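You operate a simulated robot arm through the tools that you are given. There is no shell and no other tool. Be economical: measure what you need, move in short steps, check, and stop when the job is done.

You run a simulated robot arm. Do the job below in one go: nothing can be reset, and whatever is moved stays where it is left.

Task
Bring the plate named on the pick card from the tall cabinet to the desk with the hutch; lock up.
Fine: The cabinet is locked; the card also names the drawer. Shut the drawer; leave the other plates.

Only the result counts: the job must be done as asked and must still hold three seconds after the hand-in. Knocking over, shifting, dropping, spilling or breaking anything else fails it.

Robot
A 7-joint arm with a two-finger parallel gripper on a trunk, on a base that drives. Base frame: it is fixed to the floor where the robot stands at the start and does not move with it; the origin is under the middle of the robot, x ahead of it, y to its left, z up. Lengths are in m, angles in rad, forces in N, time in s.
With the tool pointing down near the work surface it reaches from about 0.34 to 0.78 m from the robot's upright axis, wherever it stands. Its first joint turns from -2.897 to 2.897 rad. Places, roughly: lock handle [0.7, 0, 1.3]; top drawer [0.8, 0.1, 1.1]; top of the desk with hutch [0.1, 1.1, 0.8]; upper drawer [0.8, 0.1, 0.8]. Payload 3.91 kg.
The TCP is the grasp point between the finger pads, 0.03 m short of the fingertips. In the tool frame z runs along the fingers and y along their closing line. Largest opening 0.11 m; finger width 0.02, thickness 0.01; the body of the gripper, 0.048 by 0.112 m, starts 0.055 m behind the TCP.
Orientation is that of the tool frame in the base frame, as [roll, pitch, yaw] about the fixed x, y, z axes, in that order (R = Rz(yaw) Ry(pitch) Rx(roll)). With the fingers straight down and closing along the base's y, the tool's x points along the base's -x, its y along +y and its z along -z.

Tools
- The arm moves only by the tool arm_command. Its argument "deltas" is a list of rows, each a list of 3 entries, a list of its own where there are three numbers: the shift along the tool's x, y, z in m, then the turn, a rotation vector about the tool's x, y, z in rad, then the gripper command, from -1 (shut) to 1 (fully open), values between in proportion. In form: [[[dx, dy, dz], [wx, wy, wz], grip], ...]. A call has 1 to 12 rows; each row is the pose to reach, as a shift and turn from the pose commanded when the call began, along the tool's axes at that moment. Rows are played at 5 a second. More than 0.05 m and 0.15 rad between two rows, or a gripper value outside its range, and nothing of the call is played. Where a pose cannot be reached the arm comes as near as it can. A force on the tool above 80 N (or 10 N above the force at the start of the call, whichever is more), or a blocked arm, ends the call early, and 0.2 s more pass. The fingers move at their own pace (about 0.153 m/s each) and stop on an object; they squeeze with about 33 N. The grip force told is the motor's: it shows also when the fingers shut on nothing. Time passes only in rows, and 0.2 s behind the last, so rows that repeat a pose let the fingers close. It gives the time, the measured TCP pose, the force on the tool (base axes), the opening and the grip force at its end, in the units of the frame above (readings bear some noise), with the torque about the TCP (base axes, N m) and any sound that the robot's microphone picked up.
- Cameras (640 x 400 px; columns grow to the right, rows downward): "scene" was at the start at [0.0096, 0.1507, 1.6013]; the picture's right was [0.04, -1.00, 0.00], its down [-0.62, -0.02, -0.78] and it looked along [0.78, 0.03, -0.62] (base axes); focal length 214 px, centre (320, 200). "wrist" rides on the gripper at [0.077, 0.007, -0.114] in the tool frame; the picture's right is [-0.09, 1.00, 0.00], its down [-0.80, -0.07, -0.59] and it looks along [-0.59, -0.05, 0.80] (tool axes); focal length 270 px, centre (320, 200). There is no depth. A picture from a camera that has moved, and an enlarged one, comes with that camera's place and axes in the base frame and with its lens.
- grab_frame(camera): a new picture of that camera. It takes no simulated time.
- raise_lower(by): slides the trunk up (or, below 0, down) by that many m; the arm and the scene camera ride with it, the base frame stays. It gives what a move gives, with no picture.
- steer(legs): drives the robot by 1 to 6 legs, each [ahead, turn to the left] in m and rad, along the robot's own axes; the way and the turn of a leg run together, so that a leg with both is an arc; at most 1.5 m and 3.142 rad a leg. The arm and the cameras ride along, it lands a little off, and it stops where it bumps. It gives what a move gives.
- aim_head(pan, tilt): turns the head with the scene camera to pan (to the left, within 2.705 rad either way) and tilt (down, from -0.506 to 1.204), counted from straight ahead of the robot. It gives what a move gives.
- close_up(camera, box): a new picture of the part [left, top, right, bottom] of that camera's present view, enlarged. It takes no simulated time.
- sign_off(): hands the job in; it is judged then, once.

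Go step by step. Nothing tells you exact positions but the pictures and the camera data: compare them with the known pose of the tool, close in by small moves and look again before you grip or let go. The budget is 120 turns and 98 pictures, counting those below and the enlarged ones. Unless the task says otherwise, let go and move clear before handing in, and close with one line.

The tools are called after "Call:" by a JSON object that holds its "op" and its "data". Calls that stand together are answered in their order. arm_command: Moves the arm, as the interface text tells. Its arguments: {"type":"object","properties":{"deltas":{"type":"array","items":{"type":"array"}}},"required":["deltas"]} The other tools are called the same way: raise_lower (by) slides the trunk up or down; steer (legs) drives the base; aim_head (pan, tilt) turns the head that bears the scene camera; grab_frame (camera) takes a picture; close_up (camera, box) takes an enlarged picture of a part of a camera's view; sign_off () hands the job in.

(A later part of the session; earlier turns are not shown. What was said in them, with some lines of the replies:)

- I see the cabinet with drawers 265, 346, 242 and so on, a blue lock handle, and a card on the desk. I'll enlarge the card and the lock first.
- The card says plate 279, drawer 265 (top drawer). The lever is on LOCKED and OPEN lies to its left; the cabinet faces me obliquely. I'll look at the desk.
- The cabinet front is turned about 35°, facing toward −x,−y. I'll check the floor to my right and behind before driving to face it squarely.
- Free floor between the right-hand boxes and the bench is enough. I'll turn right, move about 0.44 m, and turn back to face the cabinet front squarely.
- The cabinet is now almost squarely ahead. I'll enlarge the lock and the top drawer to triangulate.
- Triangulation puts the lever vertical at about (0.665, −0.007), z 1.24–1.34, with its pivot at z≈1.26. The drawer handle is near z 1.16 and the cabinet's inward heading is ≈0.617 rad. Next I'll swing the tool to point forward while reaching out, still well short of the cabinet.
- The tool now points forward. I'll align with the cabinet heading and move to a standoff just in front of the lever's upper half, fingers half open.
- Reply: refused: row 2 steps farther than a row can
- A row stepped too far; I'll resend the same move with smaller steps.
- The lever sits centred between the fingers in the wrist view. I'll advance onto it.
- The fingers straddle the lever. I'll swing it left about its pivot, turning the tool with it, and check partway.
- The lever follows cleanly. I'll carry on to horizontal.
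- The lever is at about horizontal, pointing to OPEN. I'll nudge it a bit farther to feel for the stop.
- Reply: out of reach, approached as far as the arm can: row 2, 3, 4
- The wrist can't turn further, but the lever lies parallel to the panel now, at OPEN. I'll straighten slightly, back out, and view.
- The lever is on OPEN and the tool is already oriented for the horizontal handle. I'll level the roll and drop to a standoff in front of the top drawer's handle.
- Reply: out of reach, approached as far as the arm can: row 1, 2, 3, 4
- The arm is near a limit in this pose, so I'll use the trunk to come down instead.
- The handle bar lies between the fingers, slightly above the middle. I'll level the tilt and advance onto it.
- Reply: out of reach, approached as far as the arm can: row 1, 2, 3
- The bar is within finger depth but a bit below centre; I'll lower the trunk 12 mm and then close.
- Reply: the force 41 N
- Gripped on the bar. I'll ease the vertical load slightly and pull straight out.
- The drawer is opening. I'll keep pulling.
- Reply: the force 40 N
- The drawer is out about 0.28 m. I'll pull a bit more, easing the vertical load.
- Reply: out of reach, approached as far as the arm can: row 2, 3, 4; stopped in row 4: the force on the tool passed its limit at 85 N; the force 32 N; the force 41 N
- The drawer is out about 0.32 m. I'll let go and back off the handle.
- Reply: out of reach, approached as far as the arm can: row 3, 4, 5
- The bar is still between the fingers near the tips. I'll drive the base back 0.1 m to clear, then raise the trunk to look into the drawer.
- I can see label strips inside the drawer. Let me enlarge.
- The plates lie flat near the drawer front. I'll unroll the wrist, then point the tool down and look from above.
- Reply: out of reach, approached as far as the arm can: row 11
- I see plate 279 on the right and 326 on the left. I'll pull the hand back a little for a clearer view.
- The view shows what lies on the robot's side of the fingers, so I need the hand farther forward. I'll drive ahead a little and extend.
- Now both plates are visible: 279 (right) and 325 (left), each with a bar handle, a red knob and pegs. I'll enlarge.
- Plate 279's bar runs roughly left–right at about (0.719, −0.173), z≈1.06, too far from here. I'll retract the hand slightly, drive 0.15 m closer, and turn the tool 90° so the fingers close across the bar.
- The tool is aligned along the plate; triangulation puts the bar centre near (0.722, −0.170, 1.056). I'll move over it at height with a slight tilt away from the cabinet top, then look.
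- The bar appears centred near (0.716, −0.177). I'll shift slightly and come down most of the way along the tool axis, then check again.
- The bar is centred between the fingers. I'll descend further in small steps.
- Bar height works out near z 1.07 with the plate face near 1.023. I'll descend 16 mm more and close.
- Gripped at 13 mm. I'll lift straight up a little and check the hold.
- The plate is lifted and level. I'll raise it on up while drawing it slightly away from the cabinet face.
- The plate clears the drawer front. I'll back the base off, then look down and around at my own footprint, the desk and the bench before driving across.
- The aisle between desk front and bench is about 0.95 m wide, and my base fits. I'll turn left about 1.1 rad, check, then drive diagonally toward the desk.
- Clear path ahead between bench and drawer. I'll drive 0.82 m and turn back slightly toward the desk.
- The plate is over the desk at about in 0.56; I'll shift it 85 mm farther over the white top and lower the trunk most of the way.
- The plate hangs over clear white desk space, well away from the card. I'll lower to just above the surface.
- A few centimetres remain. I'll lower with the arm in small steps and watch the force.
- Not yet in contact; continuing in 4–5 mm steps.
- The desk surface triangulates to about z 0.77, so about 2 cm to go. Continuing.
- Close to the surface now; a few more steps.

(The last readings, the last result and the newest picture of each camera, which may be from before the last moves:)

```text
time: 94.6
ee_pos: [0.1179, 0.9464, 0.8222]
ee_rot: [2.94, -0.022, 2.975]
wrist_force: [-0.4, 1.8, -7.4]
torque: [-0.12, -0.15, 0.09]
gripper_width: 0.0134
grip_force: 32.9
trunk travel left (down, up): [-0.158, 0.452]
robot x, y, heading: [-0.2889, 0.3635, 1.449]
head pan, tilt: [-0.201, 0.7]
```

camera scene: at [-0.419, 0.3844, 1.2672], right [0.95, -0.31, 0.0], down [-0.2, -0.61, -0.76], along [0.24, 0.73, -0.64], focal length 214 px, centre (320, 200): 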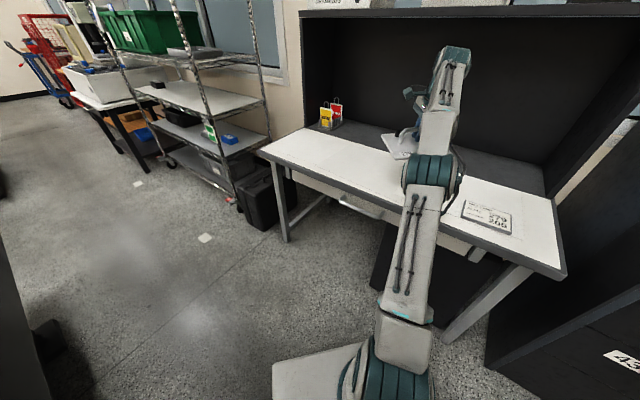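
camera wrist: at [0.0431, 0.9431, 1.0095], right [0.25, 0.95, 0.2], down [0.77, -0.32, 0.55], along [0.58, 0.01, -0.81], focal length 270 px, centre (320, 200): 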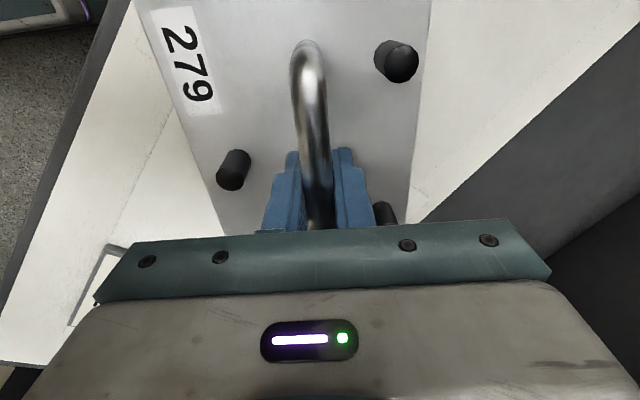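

First contact felt. A bit more to settle it flat.

Call:
{"op": "arm_command", "data": {"deltas": [[[0, -0.0004, 0.002], [0, 0, 0], -1], [[0, -0.0004, 0.002], [0, 0, 0], -1]]}}

Call:
{"op": "close_up", "data": {"camera": "scene", "box": [340, 110, 440, 173]}}

Call:
{"op": "grab_frame", "data": {"camera": "wrist"}}

```text
time: 95.2
ee_pos: [0.1187, 0.948, 0.8177]
ee_rot: [2.94, -0.023, 2.978]
wrist_force: [-1.0, 1.1, -7.0]
torque: [-0.09, -0.08, -0.02]
gripper_width: 0.0137
grip_force: 32.9
trunk travel left (down, up): [-0.158, 0.452]
robot x, y, heading: [-0.2897, 0.3661, 1.449]
head pan, tilt: [-0.201, 0.7]
```

```text
6.35 times, centred on (390, 142) of scene
camera zoom: at [-0.4191, 0.3843, 1.1821], right [0.95, -0.31, 0.0], down [-0.2, -0.61, -0.76], along [0.24, 0.73, -0.64], focal length 1362 px, centre (-124, 571)
```

zoom: 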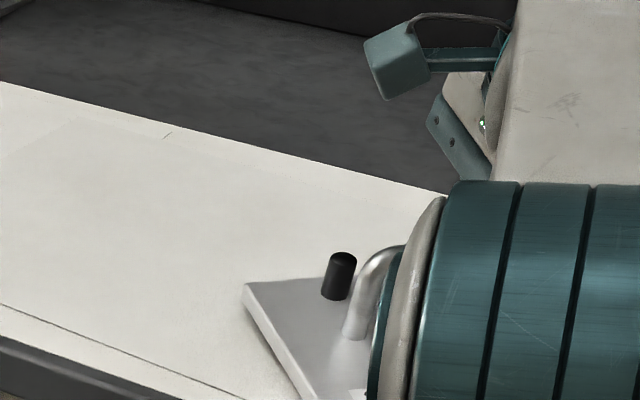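

```text
25 pictures are left
camera wrist: at [0.0434, 0.9441, 0.9346], right [0.25, 0.95, 0.2], down [0.77, -0.32, 0.55], along [0.58, 0.01, -0.81], focal length 270 px, centre (320, 200)
```

wrist: 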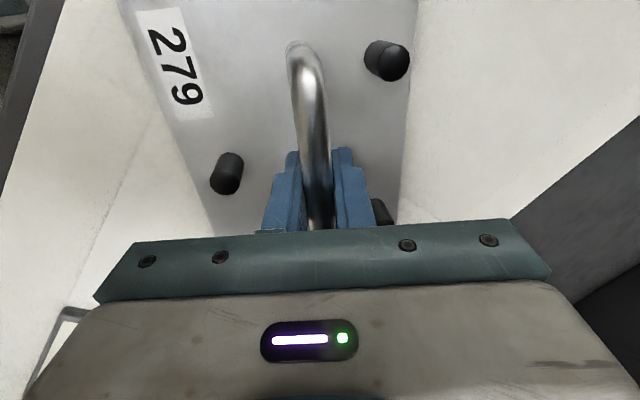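

Partly supported. Two more small steps, no pictures.

Call:
{"op": "arm_command", "data": {"deltas": [[[0, -0.0004, 0.002], [0, 0, 0], -1], [[0, -0.0006, 0.003], [0, 0, 0], -1]]}}

Call:
{"op": "arm_command", "data": {"deltas": [[[0, -0.0004, 0.002], [0, 0, 0], -1], [[0, -0.0004, 0.002], [0, 0, 0], -1]]}}

```text
time: 95.8
ee_pos: [0.1182, 0.9477, 0.8161]
ee_rot: [2.94, -0.022, 2.977]
wrist_force: [0.7, 1.0, -6.8]
torque: [-0.08, -0.15, 0.08]
gripper_width: 0.0135
grip_force: 33.3
trunk travel left (down, up): [-0.158, 0.452]
robot x, y, heading: [-0.2875, 0.3633, 1.449]
head pan, tilt: [-0.201, 0.7]
```

```text
time: 96.4
ee_pos: [0.1182, 0.9472, 0.8142]
ee_rot: [2.94, -0.021, 2.979]
wrist_force: [-0.4, 0.2, -7.0]
torque: [-0.06, -0.13, 0.07]
gripper_width: 0.0138
grip_force: 32.7
trunk travel left (down, up): [-0.158, 0.452]
robot x, y, heading: [-0.2868, 0.3688, 1.449]
head pan, tilt: [-0.201, 0.7]
```

Call:
{"op": "arm_command", "data": {"deltas": [[[0, -0.0006, 0.003], [0, 0, 0], -1], [[0, -0.0006, 0.003], [0, 0, 0], -1]]}}

Call:
{"op": "arm_command", "data": {"deltas": [[[0, -0.0006, 0.003], [0, 0, 0], -1], [[0, -0.0006, 0.003], [0, 0, 0], -1]]}}

Call:
{"op": "close_up", "data": {"camera": "scene", "box": [340, 110, 440, 173]}}

```text
time: 97.0
ee_pos: [0.117, 0.9478, 0.8125]
ee_rot: [2.936, -0.023, 2.977]
wrist_force: [2.4, 3.5, 8.0]
torque: [0.09, 0.98, 0.19]
gripper_width: 0.0137
grip_force: 32.7
trunk travel left (down, up): [-0.158, 0.452]
robot x, y, heading: [-0.2889, 0.3679, 1.449]
head pan, tilt: [-0.201, 0.7]
```

```text
time: 97.6
ee_pos: [0.1178, 0.947, 0.8106]
ee_rot: [2.935, -0.018, 2.976]
wrist_force: [7.0, 9.8, 24.9]
torque: [-0.1, 0.02, 0.02]
gripper_width: 0.0135
grip_force: 32.7
trunk travel left (down, up): [-0.158, 0.452]
robot x, y, heading: [-0.2862, 0.3645, 1.454]
head pan, tilt: [-0.201, 0.7]
```

```text
6.35 times, centred on (390, 142) of scene
camera zoom: at [-0.4201, 0.3829, 1.1823], right [0.95, -0.31, 0.0], down [-0.2, -0.61, -0.77], along [0.24, 0.73, -0.64], focal length 1362 px, centre (-124, 571)
```

zoom: 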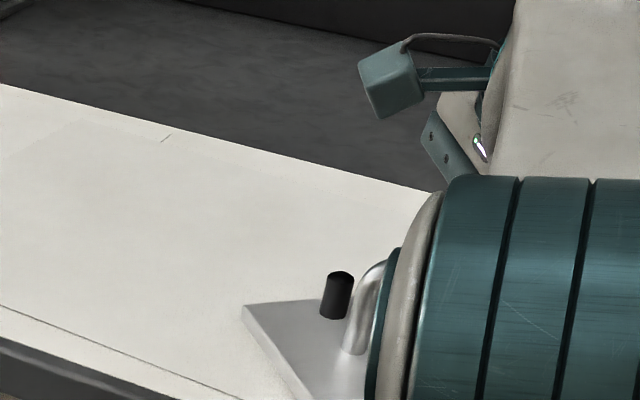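

The plate is down firmly. I'll relieve the push, open to the earlier width and withdraw along the tool axis.

Call:
{"op": "arm_command", "data": {"deltas": [[[0, 0.0005, -0.003], [0, 0, 0], -1], [[0, 0.0005, -0.003], [0, 0, 0], -0.5], [[0, 0.0005, -0.003], [0, 0, 0], -0.1], [[0, 0.0005, -0.003], [0, 0, 0], -0.1], [[0, 0, -0.03], [0, 0, 0], -0.1], [[0, 0, -0.06], [0, 0, 0], -0.1], [[0, 0, -0.1], [0, 0, 0], -0.1]]}}

Call:
{"op": "raise_lower", "data": {"by": 0.4}}

Call:
{"op": "grab_frame", "data": {"camera": "wrist"}}

```text
time: 99.2
ee_pos: [0.1183, 0.9304, 0.9077]
ee_rot: [2.94, -0.022, 2.979]
wrist_force: [0.2, 0.3, 0.6]
torque: [0.0, -0.01, 0.02]
gripper_width: 0.0493
grip_force: 0.1
trunk travel left (down, up): [-0.158, 0.452]
robot x, y, heading: [-0.2872, 0.3655, 1.454]
head pan, tilt: [-0.201, 0.7]
```

```text
time: 103.0
ee_pos: [0.1186, 0.9305, 1.3084]
ee_rot: [2.942, -0.02, 2.977]
wrist_force: [-0.4, 0.0, -0.8]
torque: [-0.03, -0.01, 0.0]
gripper_width: 0.0495
grip_force: 0.1
trunk travel left (down, up): [-0.558, 0.052]
robot x, y, heading: [-0.2877, 0.3636, 1.453]
head pan, tilt: [-0.201, 0.7]
```

```text
23 pictures are left
camera wrist: at [0.0433, 0.9255, 1.4239], right [0.25, 0.95, 0.2], down [0.77, -0.32, 0.55], along [0.58, 0.01, -0.81], focal length 270 px, centre (320, 200)
```

wrist: 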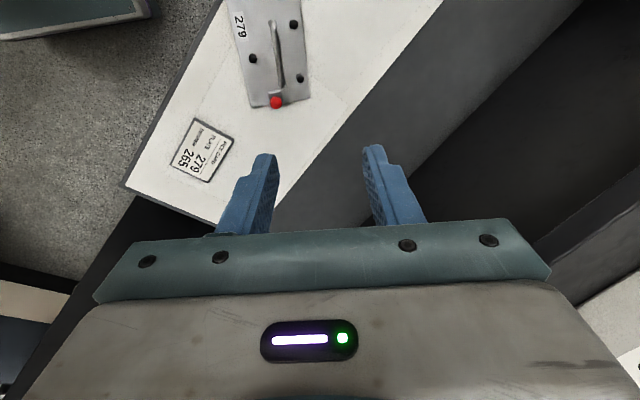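

Plate 279 lies flat on the desk, clear of the card. Now I'll retrace my path to the cabinet to shut the drawer and lock it.

Call:
{"op": "steer", "data": {"legs": [[0, 0.3], [-0.8, 0], [0, -1.12]]}}

Call:
{"op": "aim_head", "data": {"pan": 0.0, "tilt": 0.55}}

Call:
{"op": "grab_frame", "data": {"camera": "scene"}}

```text
time: 111.2
ee_pos: [0.549, -0.3842, 1.3085]
ee_rot: [2.94, -0.022, 2.108]
wrist_force: [-0.7, -0.6, 0.1]
torque: [0.07, -0.04, -0.01]
gripper_width: 0.0494
grip_force: 0.0
trunk travel left (down, up): [-0.558, 0.052]
robot x, y, heading: [-0.1442, -0.4366, 0.583]
head pan, tilt: [-0.201, 0.7]
```

```text
time: 112.0
ee_pos: [0.5491, -0.3831, 1.3084]
ee_rot: [2.941, -0.021, 2.109]
wrist_force: [-0.4, -1.3, 0.1]
torque: [-0.02, 0.0, 0.01]
gripper_width: 0.0493
grip_force: 0.1
trunk travel left (down, up): [-0.558, 0.052]
robot x, y, heading: [-0.1443, -0.4393, 0.58]
head pan, tilt: [0.0, 0.55]
```

```text
22 pictures are left
camera scene: at [-0.2175, -0.308, 1.5952], right [0.55, -0.84, 0.0], down [-0.44, -0.29, -0.85], along [0.71, 0.47, -0.52], focal length 214 px, centre (320, 200)
```

scene: 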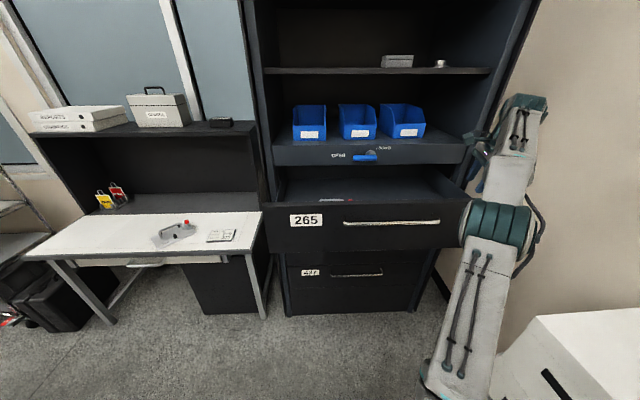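

The drawer is still open and nothing else moved. I'll bring the hand in front of the drawer, unrolling the wrist to the earlier orientation.

Call:
{"op": "arm_command", "data": {"deltas": [[[0.023, -0.01, -0.007], [0, 0, -0.149], -0.5], [[0.046, -0.02, -0.014], [0, 0, -0.298], -1], [[0.069, -0.03, -0.021], [0, 0, -0.447], -1], [[0.092, -0.04, -0.028], [0, 0, -0.596], -1], [[0.115, -0.05, -0.035], [0, 0, -0.745], -1], [[0.138, -0.06, -0.042], [0, 0, -0.894], -1], [[0.161, -0.07, -0.049], [0, 0, -1.043], -1], [[0.184, -0.08, -0.056], [0, 0, -1.192], -1], [[0.207, -0.09, -0.063], [0, 0, -1.341], -1], [[0.23, -0.1, -0.07], [0, 0, -1.49], -1], [[0.25, -0.108, -0.073], [0, 0, -1.639], -1]]}}

```text
time: 114.3
ee_pos: [0.3176, -0.2311, 1.3661]
ee_rot: [3.135, 0.204, -2.536]
wrist_force: [-0.1, 0.0, -0.6]
torque: [-0.01, 0.0, 0.02]
gripper_width: 0.0
grip_force: 33.0
trunk travel left (down, up): [-0.558, 0.052]
robot x, y, heading: [-0.1467, -0.4358, 0.586]
head pan, tilt: [0.0, 0.55]
```

Call:
{"op": "arm_command", "data": {"deltas": [[[0, 0, 0], [0, -0.137, 0], -1], [[0, 0, 0], [0, -0.274, 0], -1], [[0, 0, 0], [0, -0.41, 0], -1], [[0, 0, 0], [0, -0.547, 0], -1], [[0, 0, 0], [0, -0.684, 0], -1], [[0, 0, 0], [0, -0.82, 0], -1], [[0, 0, 0], [0, -0.957, 0], -1], [[0, 0, 0], [0, -1.094, 0], -1], [[0, 0, 0], [0, -1.23, 0], -1], [[0, 0, 0], [0, -1.367, 0], -1]]}}

```text
time: 116.5
ee_pos: [0.3176, -0.2314, 1.3637]
ee_rot: [1.741, 1.562, 2.344]
wrist_force: [-0.4, -0.2, 0.1]
torque: [-0.04, -0.01, 0.0]
gripper_width: 0.0
grip_force: 33.0
trunk travel left (down, up): [-0.558, 0.052]
robot x, y, heading: [-0.1469, -0.437, 0.586]
head pan, tilt: [0.0, 0.55]
```

The tool points forward at the drawer's centre. I'll lower it below handle height and drive up close to the drawer face.

Call:
{"op": "arm_command", "data": {"deltas": [[[0, 0, -0.02], [0, 0, 0], -1]]}}

Call:
{"op": "raise_lower", "data": {"by": -0.27}}

Call:
{"op": "steer", "data": {"legs": [[0.06, 0.03]]}}

Call:
{"op": "grab_frame", "data": {"camera": "scene"}}

Call:
{"op": "grab_frame", "data": {"camera": "wrist"}}

```text
time: 117.0
ee_pos: [0.2994, -0.2423, 1.3623]
ee_rot: [1.603, 1.565, 2.208]
wrist_force: [0.3, 0.0, 0.1]
torque: [0.02, -0.01, -0.02]
gripper_width: 0.0
grip_force: 33.3
trunk travel left (down, up): [-0.558, 0.052]
robot x, y, heading: [-0.1458, -0.4422, 0.584]
head pan, tilt: [0.0, 0.55]
```

```text
time: 119.7
ee_pos: [0.3003, -0.2426, 1.0922]
ee_rot: [1.76, 1.561, 2.364]
wrist_force: [0.0, 0.1, 0.2]
torque: [-0.01, -0.01, 0.02]
gripper_width: 0.0
grip_force: 33.5
trunk travel left (down, up): [-0.288, 0.322]
robot x, y, heading: [-0.1518, -0.4387, 0.585]
head pan, tilt: [0.0, 0.55]
```

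```text
time: 120.7
ee_pos: [0.3426, -0.1957, 1.0922]
ee_rot: [1.752, 1.563, 2.386]
wrist_force: [-0.1, 0.3, 0.1]
torque: [-0.01, 0.02, 0.02]
gripper_width: 0.0
grip_force: 32.8
trunk travel left (down, up): [-0.288, 0.322]
robot x, y, heading: [-0.0946, -0.4054, 0.615]
head pan, tilt: [0.0, 0.55]
```

```text
21 pictures are left
camera scene: at [-0.1723, -0.2766, 1.3252], right [0.57, -0.82, 0.0], down [-0.43, -0.3, -0.85], along [0.7, 0.49, -0.52], focal length 214 px, centre (320, 200)
```

scene: 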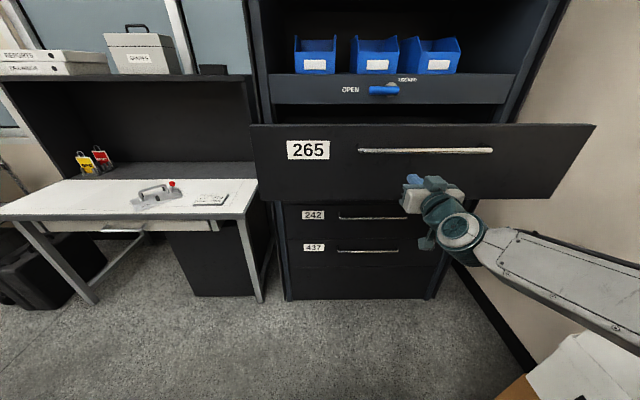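

```text
20 pictures are left
camera wrist: at [0.2479, -0.2584, 1.0158], right [-0.59, 0.8, 0.1], down [-0.43, -0.41, 0.8], along [0.68, 0.43, 0.59], focal length 270 px, centre (320, 200)
```

wrist: 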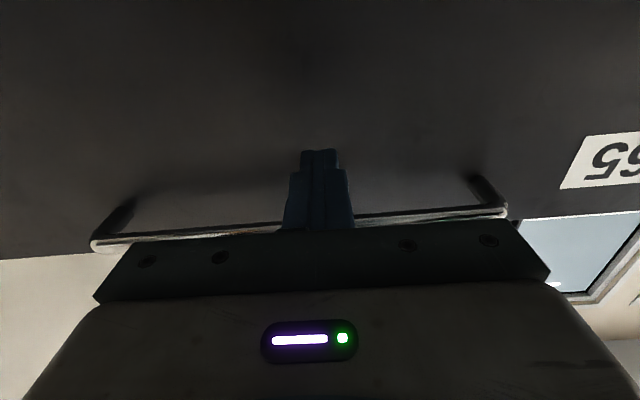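

The fingertips are just in front of the drawer face, below the handle. The forearm swings right here, so I'll check its clearance from the boxes.

Call:
{"op": "aim_head", "data": {"pan": -0.9, "tilt": 0.9}}

Call:
{"op": "grab_frame", "data": {"camera": "scene"}}

```text
time: 121.9
ee_pos: [0.343, -0.1967, 1.0928]
ee_rot: [1.766, 1.562, 2.398]
wrist_force: [-0.7, -0.4, 0.1]
torque: [-0.04, -0.02, 0.02]
gripper_width: 0.0
grip_force: 32.9
trunk travel left (down, up): [-0.288, 0.322]
robot x, y, heading: [-0.0989, -0.4057, 0.609]
head pan, tilt: [-0.901, 0.901]
```

```text
19 pictures are left
camera scene: at [-0.1733, -0.3496, 1.296], right [-0.28, -0.96, 0.0], down [-0.75, 0.22, -0.62], along [0.6, -0.18, -0.78], focal length 214 px, centre (320, 200)
```

scene: 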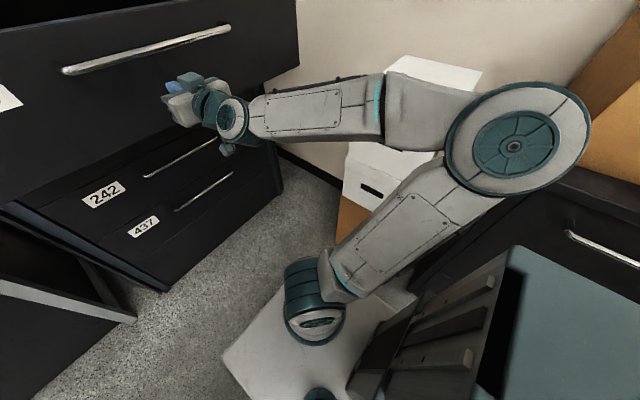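

The elbow clears the boxes and moves inward as the arm extends. I'll push the drawer in gently.

Call:
{"op": "arm_command", "data": {"deltas": [[[0, 0, 0.025], [0, 0, 0], -1], [[0, 0, 0.05], [0, 0, 0], -1], [[0, 0, 0.075], [0, 0, 0], -1], [[0, 0, 0.1], [0, 0, 0], -1], [[0, 0, 0.125], [0, 0, 0], -1], [[0, 0, 0.15], [0, 0, 0], -1], [[0, 0, 0.175], [0, 0, 0], -1], [[0, 0, 0.2], [0, 0, 0], -1], [[0, 0, 0.225], [0, 0, 0], -1], [[0, 0, 0.25], [0, 0, 0], -1]]}}

Call:
{"op": "grab_frame", "data": {"camera": "scene"}}

```text
time: 124.1
ee_pos: [0.5451, -0.0466, 1.094]
ee_rot: [1.825, 1.561, 2.459]
wrist_force: [-0.1, -0.7, -0.1]
torque: [-0.04, 0.02, 0.0]
gripper_width: 0.0
grip_force: 33.0
trunk travel left (down, up): [-0.288, 0.322]
robot x, y, heading: [-0.0943, -0.4059, 0.612]
head pan, tilt: [-0.901, 0.901]
```

```text
18 pictures are left
camera scene: at [-0.1732, -0.3495, 1.2959], right [-0.28, -0.96, 0.0], down [-0.75, 0.22, -0.62], along [0.6, -0.18, -0.78], focal length 214 px, centre (320, 200)
```

scene: 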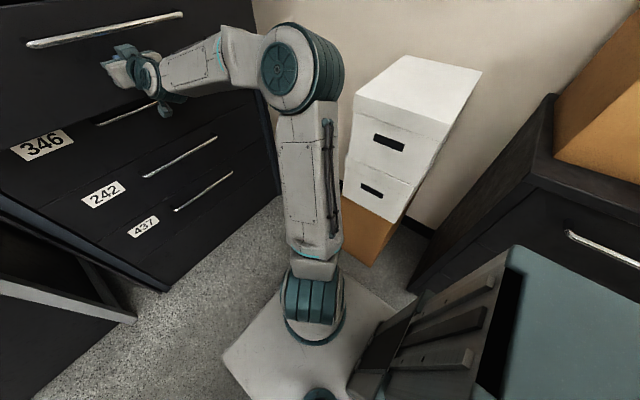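

It's sliding in freely. Continue to the end.

Call:
{"op": "arm_command", "data": {"deltas": [[[0, 0, 0.025], [0, 0, 0], -1], [[0, 0, 0.05], [0, 0, 0], -1], [[0, 0, 0.075], [0, 0, 0], -1], [[0, 0, 0.095], [0, 0, 0], -1], [[0, 0, 0.11], [0, 0, 0], -1], [[0, 0, 0.12], [0, 0, 0], -1], [[0, 0, 0.13], [0, 0, 0], -1], [[0, 0, 0.14], [0, 0, 0], -1], [[0, 0, 0.15], [0, 0, 0], -1]]}}

Call:
{"op": "aim_head", "data": {"pan": 0.1, "tilt": 0.35}}

Call:
{"op": "grab_frame", "data": {"camera": "scene"}}

```text
time: 125.8
ee_pos: [0.6485, 0.0249, 1.0925]
ee_rot: [2.42, 1.559, 3.055]
wrist_force: [-44.0, -30.2, -4.7]
torque: [0.37, -0.19, -0.14]
gripper_width: 0.0002
grip_force: 33.0
trunk travel left (down, up): [-0.288, 0.322]
robot x, y, heading: [-0.1038, -0.4076, 0.61]
head pan, tilt: [-0.901, 0.901]
stopped in row 8: the force on the tool passed its limit at 101 N (the readings are from after the stop); the commanded pose is now the measured one
```

```text
time: 127.1
ee_pos: [0.6497, 0.0261, 1.0928]
ee_rot: [2.398, 1.56, 3.034]
wrist_force: [-59.9, -42.8, -11.5]
torque: [0.2, -0.23, -0.16]
gripper_width: 0.0002
grip_force: 32.7
trunk travel left (down, up): [-0.288, 0.322]
robot x, y, heading: [-0.0977, -0.4032, 0.608]
head pan, tilt: [0.099, 0.351]
```

```text
17 pictures are left
camera scene: at [-0.1833, -0.2732, 1.3435], right [0.65, -0.76, 0.0], down [-0.26, -0.22, -0.94], along [0.72, 0.61, -0.34], focal length 214 px, centre (320, 200)
```

scene: 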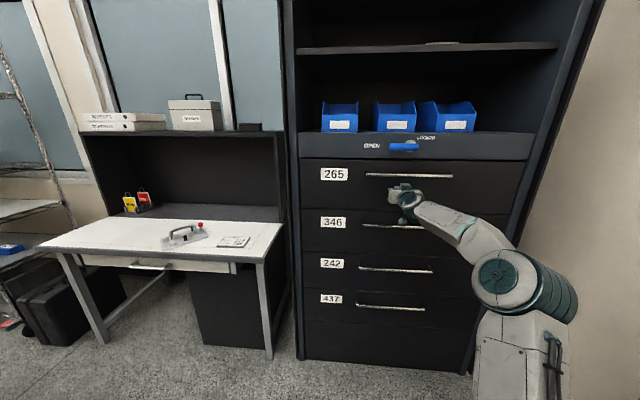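

The drawer is fully shut. I'll back off, raise the trunk to the earlier height, and roll the wrist so the fingers can straddle the horizontal lever.

Call:
{"op": "arm_command", "data": {"deltas": [[[0, 0, -0.03], [0, 0, 0], -1], [[0, 0, -0.07], [0, 0, 0], -0.5], [[0, 0, -0.115], [0, 0, 0], 0.1]]}}

Call:
{"op": "raise_lower", "data": {"by": 0.28}}

Call:
{"op": "arm_command", "data": {"deltas": [[[0.01, 0, 0], [0, 0, -0.143], 0.1], [[0.02, 0, 0], [0, 0, -0.286], 0.1], [[0.03, 0, 0], [0, 0, -0.429], 0.1], [[0.04, 0, 0], [0, 0, -0.571], 0.1], [[0.05, 0, 0], [0, 0, -0.714], 0.1], [[0.06, 0, 0], [0, 0, -0.857], 0.1], [[0.07, 0, 0], [0, 0, -1.0], 0.1], [[0.08, 0, 0], [0, 0, -1.143], 0.1], [[0.09, 0, 0], [0, 0, -1.285], 0.1], [[0.1, 0, 0], [0, 0, -1.428], 0.1], [[0.11, 0, 0], [0, 0, -1.571], 0.1]]}}

Call:
{"op": "grab_frame", "data": {"camera": "wrist"}}

```text
time: 127.9
ee_pos: [0.5614, -0.0373, 1.0881]
ee_rot: [2.631, 1.553, -3.018]
wrist_force: [-0.5, -0.3, 0.0]
torque: [0.02, -0.03, 0.0]
gripper_width: 0.0605
grip_force: 0.0
trunk travel left (down, up): [-0.288, 0.322]
robot x, y, heading: [-0.0992, -0.4039, 0.608]
head pan, tilt: [0.099, 0.351]
```

```text
time: 130.7
ee_pos: [0.5621, -0.039, 1.3686]
ee_rot: [2.638, 1.555, -3.009]
wrist_force: [0.0, 0.1, -0.1]
torque: [-0.01, 0.0, -0.01]
gripper_width: 0.0606
grip_force: 0.0
trunk travel left (down, up): [-0.568, 0.042]
robot x, y, heading: [-0.0992, -0.4046, 0.606]
head pan, tilt: [0.099, 0.351]
```

```text
time: 133.1
ee_pos: [0.5597, -0.04, 1.2585]
ee_rot: [-1.588, 0.004, -0.936]
wrist_force: [0.3, -0.2, 0.1]
torque: [-0.01, 0.0, 0.0]
gripper_width: 0.0606
grip_force: 0.1
trunk travel left (down, up): [-0.568, 0.042]
robot x, y, heading: [-0.098, -0.408, 0.612]
head pan, tilt: [0.099, 0.351]
```

```text
16 pictures are left
camera wrist: at [0.5142, -0.1704, 1.2534], right [-0.07, 0.07, -1.0], down [-0.95, 0.29, 0.08], along [0.3, 0.95, 0.04], focal length 270 px, centre (320, 200)
```

wrist: 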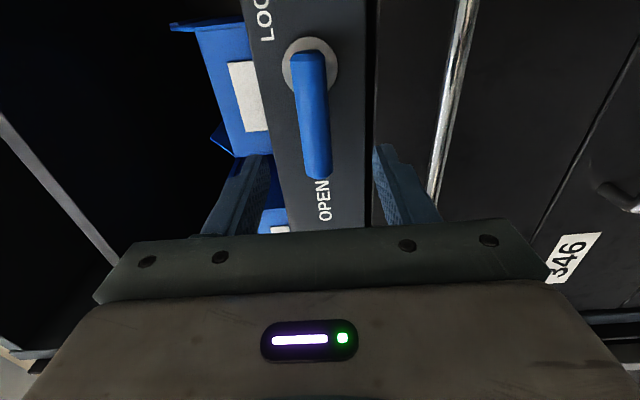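

The lever is centred between the fingers. I'll shift slightly left, advance, and close loosely around it.

Call:
{"op": "arm_command", "data": {"deltas": [[[-0.022, 0, 0.02], [0, 0, 0], 0.1], [[-0.022, 0, 0.05], [0, 0, 0], 0.1], [[-0.022, 0, 0.085], [0, 0, 0], 0.1], [[-0.022, 0, 0.085], [0, 0, 0], -0.3], [[-0.022, 0, 0.085], [0, 0, 0], -0.3]]}}

Call:
{"op": "grab_frame", "data": {"camera": "wrist"}}

```text
time: 134.3
ee_pos: [0.6136, 0.0331, 1.2563]
ee_rot: [-1.587, 0.007, -0.937]
wrist_force: [-0.3, -0.7, 0.9]
torque: [-0.01, -0.01, 0.03]
gripper_width: 0.039
grip_force: 0.8
trunk travel left (down, up): [-0.568, 0.042]
robot x, y, heading: [-0.0966, -0.4052, 0.603]
head pan, tilt: [0.099, 0.351]
```

```text
15 pictures are left
camera wrist: at [0.5683, -0.0981, 1.2507], right [-0.07, 0.07, -1.0], down [-0.95, 0.29, 0.09], along [0.3, 0.95, 0.04], focal length 270 px, centre (320, 200)
```

wrist: 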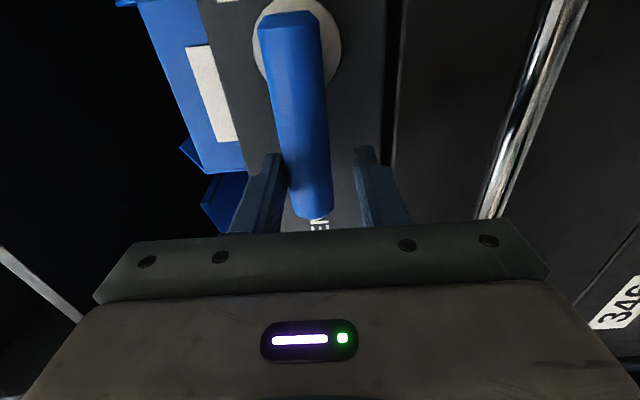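

The fingers straddle the lever. I'll swing it back up to LOCKED along the arc, slightly past vertical to meet its stop.

Call:
{"op": "arm_command", "data": {"deltas": [[[0, -0.0082, 0], [0, 0, 0.148], -0.3], [[0.0009, -0.0162, 0], [0, 0, 0.296], -0.3], [[0.0032, -0.0241, 0], [0, 0, 0.444], -0.3], [[0.0066, -0.0316, 0], [0, 0, 0.592], -0.3], [[0.011, -0.0384, 0], [0, 0, 0.74], -0.3], [[0.0164, -0.0445, 0], [0, 0, 0.888], -0.3], [[0.0227, -0.0498, 0], [0, 0, 1.036], -0.3], [[0.0297, -0.054, 0], [0, 0, 1.184], -0.3], [[0.0371, -0.0572, 0], [0, 0, 1.332], -0.3], [[0.045, -0.0593, 0], [0, 0, 1.48], -0.3], [[0.0516, -0.0601, 0], [0, 0, 1.6], -0.3], [[0.0571, -0.0601, 0], [0, 0, 1.7], -0.3]]}}

Call:
{"op": "grab_frame", "data": {"camera": "wrist"}}

```text
time: 136.9
ee_pos: [0.6499, -0.0166, 1.3177]
ee_rot: [1.68, 1.432, 2.312]
wrist_force: [-2.6, 1.3, -0.3]
torque: [-0.02, -0.03, 0.03]
gripper_width: 0.0398
grip_force: 1.3
trunk travel left (down, up): [-0.568, 0.042]
robot x, y, heading: [-0.0987, -0.4063, 0.613]
head pan, tilt: [0.099, 0.351]
```

```text
14 pictures are left
camera wrist: at [0.5483, -0.0721, 1.2445], right [-0.58, 0.79, 0.23], down [-0.36, -0.49, 0.79], along [0.73, 0.37, 0.57], focal length 270 px, centre (320, 200)
```

wrist: 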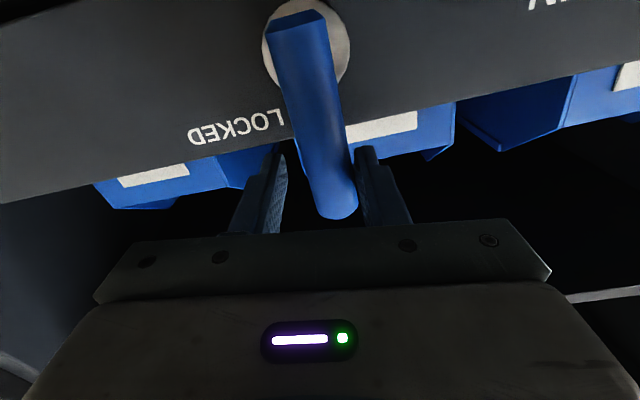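

The lever is back at upright by LOCKED. I'll nudge it slightly right to confirm it is at its stop.

Call:
{"op": "arm_command", "data": {"deltas": [[[0, -0.005, 0], [0, 0, 0], -0.3], [[0, -0.01, 0], [0, 0, 0], -0.3]]}}

Call:
{"op": "grab_frame", "data": {"camera": "wrist"}}

```text
time: 137.5
ee_pos: [0.6533, -0.0187, 1.3176]
ee_rot: [1.683, 1.434, 2.323]
wrist_force: [-5.9, 13.7, 2.5]
torque: [-0.06, -0.14, 0.19]
gripper_width: 0.0461
grip_force: 8.0
trunk travel left (down, up): [-0.568, 0.042]
robot x, y, heading: [-0.0993, -0.402, 0.612]
head pan, tilt: [0.099, 0.351]
```

```text
13 pictures are left
camera wrist: at [0.5511, -0.0758, 1.2442], right [-0.58, 0.78, 0.22], down [-0.36, -0.49, 0.79], along [0.73, 0.38, 0.57], focal length 270 px, centre (320, 200)
```

wrist: 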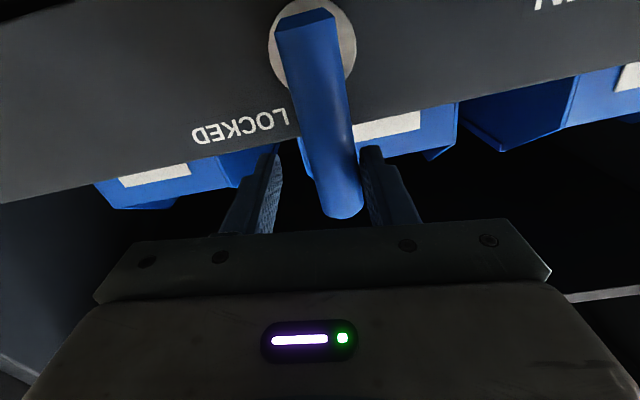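

It's against its stop. I'll relax, open and withdraw straight back.

Call:
{"op": "arm_command", "data": {"deltas": [[[0, 0.006, 0], [0, 0, 0], -0.2], [[0, 0.006, 0], [0, 0, 0], 0.1], [[0, 0.006, -0.04], [0, 0, 0], 0.1], [[0, 0.006, -0.08], [0, 0, 0], 0.1], [[0, 0.006, -0.12], [0, 0, 0], 0.1], [[0, 0.006, -0.16], [0, 0, 0], 0.1]]}}

Call:
{"op": "steer", "data": {"legs": [[-0.12, 0]]}}

Call:
{"op": "grab_frame", "data": {"camera": "scene"}}

Call:
{"op": "close_up", "data": {"camera": "scene", "box": [280, 100, 480, 225]}}

Call:
{"op": "close_up", "data": {"camera": "scene", "box": [100, 180, 300, 305]}}

```text
time: 138.9
ee_pos: [0.5207, -0.1127, 1.3191]
ee_rot: [1.675, 1.433, 2.306]
wrist_force: [0.4, 0.7, -0.4]
torque: [0.01, 0.01, -0.02]
gripper_width: 0.0604
grip_force: 0.0
trunk travel left (down, up): [-0.568, 0.042]
robot x, y, heading: [-0.0996, -0.4073, 0.604]
head pan, tilt: [0.099, 0.351]
```

```text
time: 140.2
ee_pos: [0.4253, -0.1808, 1.3188]
ee_rot: [1.674, 1.432, 2.305]
wrist_force: [0.0, -0.1, 0.9]
torque: [-0.03, 0.02, 0.01]
gripper_width: 0.0607
grip_force: 0.0
trunk travel left (down, up): [-0.568, 0.042]
robot x, y, heading: [-0.1947, -0.472, 0.607]
head pan, tilt: [0.099, 0.351]
```

```text
12 pictures are left
camera scene: at [-0.2733, -0.3357, 1.6235], right [0.65, -0.76, 0.0], down [-0.26, -0.22, -0.94], along [0.71, 0.61, -0.34], focal length 214 px, centre (320, 200)
```

scene: 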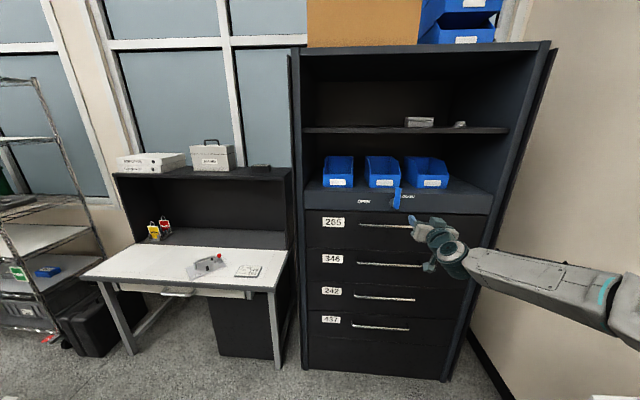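

```text
3.20 times, centred on (380, 162) of scene
camera zoom: at [-0.2733, -0.3357, 1.6235], right [0.65, -0.76, 0.0], down [-0.26, -0.22, -0.94], along [0.71, 0.61, -0.34], focal length 686 px, centre (128, 320)
```

zoom: 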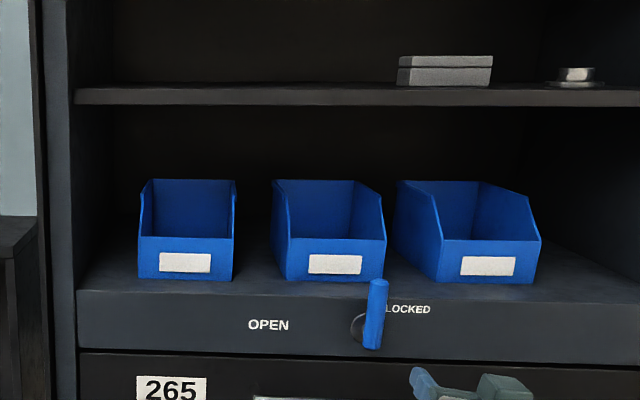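

```text
3.20 times, centred on (200, 242) of scene
camera zoom: at [-0.2733, -0.3357, 1.6235], right [0.65, -0.76, 0.0], down [-0.26, -0.22, -0.94], along [0.71, 0.61, -0.34], focal length 686 px, centre (704, 64)
```

zoom: 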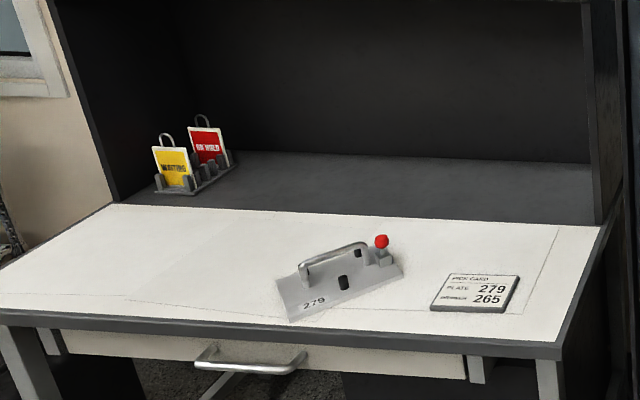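

Plate 279 is flat on the desk, drawer 265 is shut, the lever is upright at LOCKED, and the hand is clear. I'm handing in.

Call:
{"op": "sign_off", "data": {}}

```text
The job is handed in.
```

Plate 279 from drawer 265 is on the desk with the hutch. The drawer is shut, the cabinet lever is back at LOCKED against its stop, and the other plate I could see in that drawer (325) was not touched.
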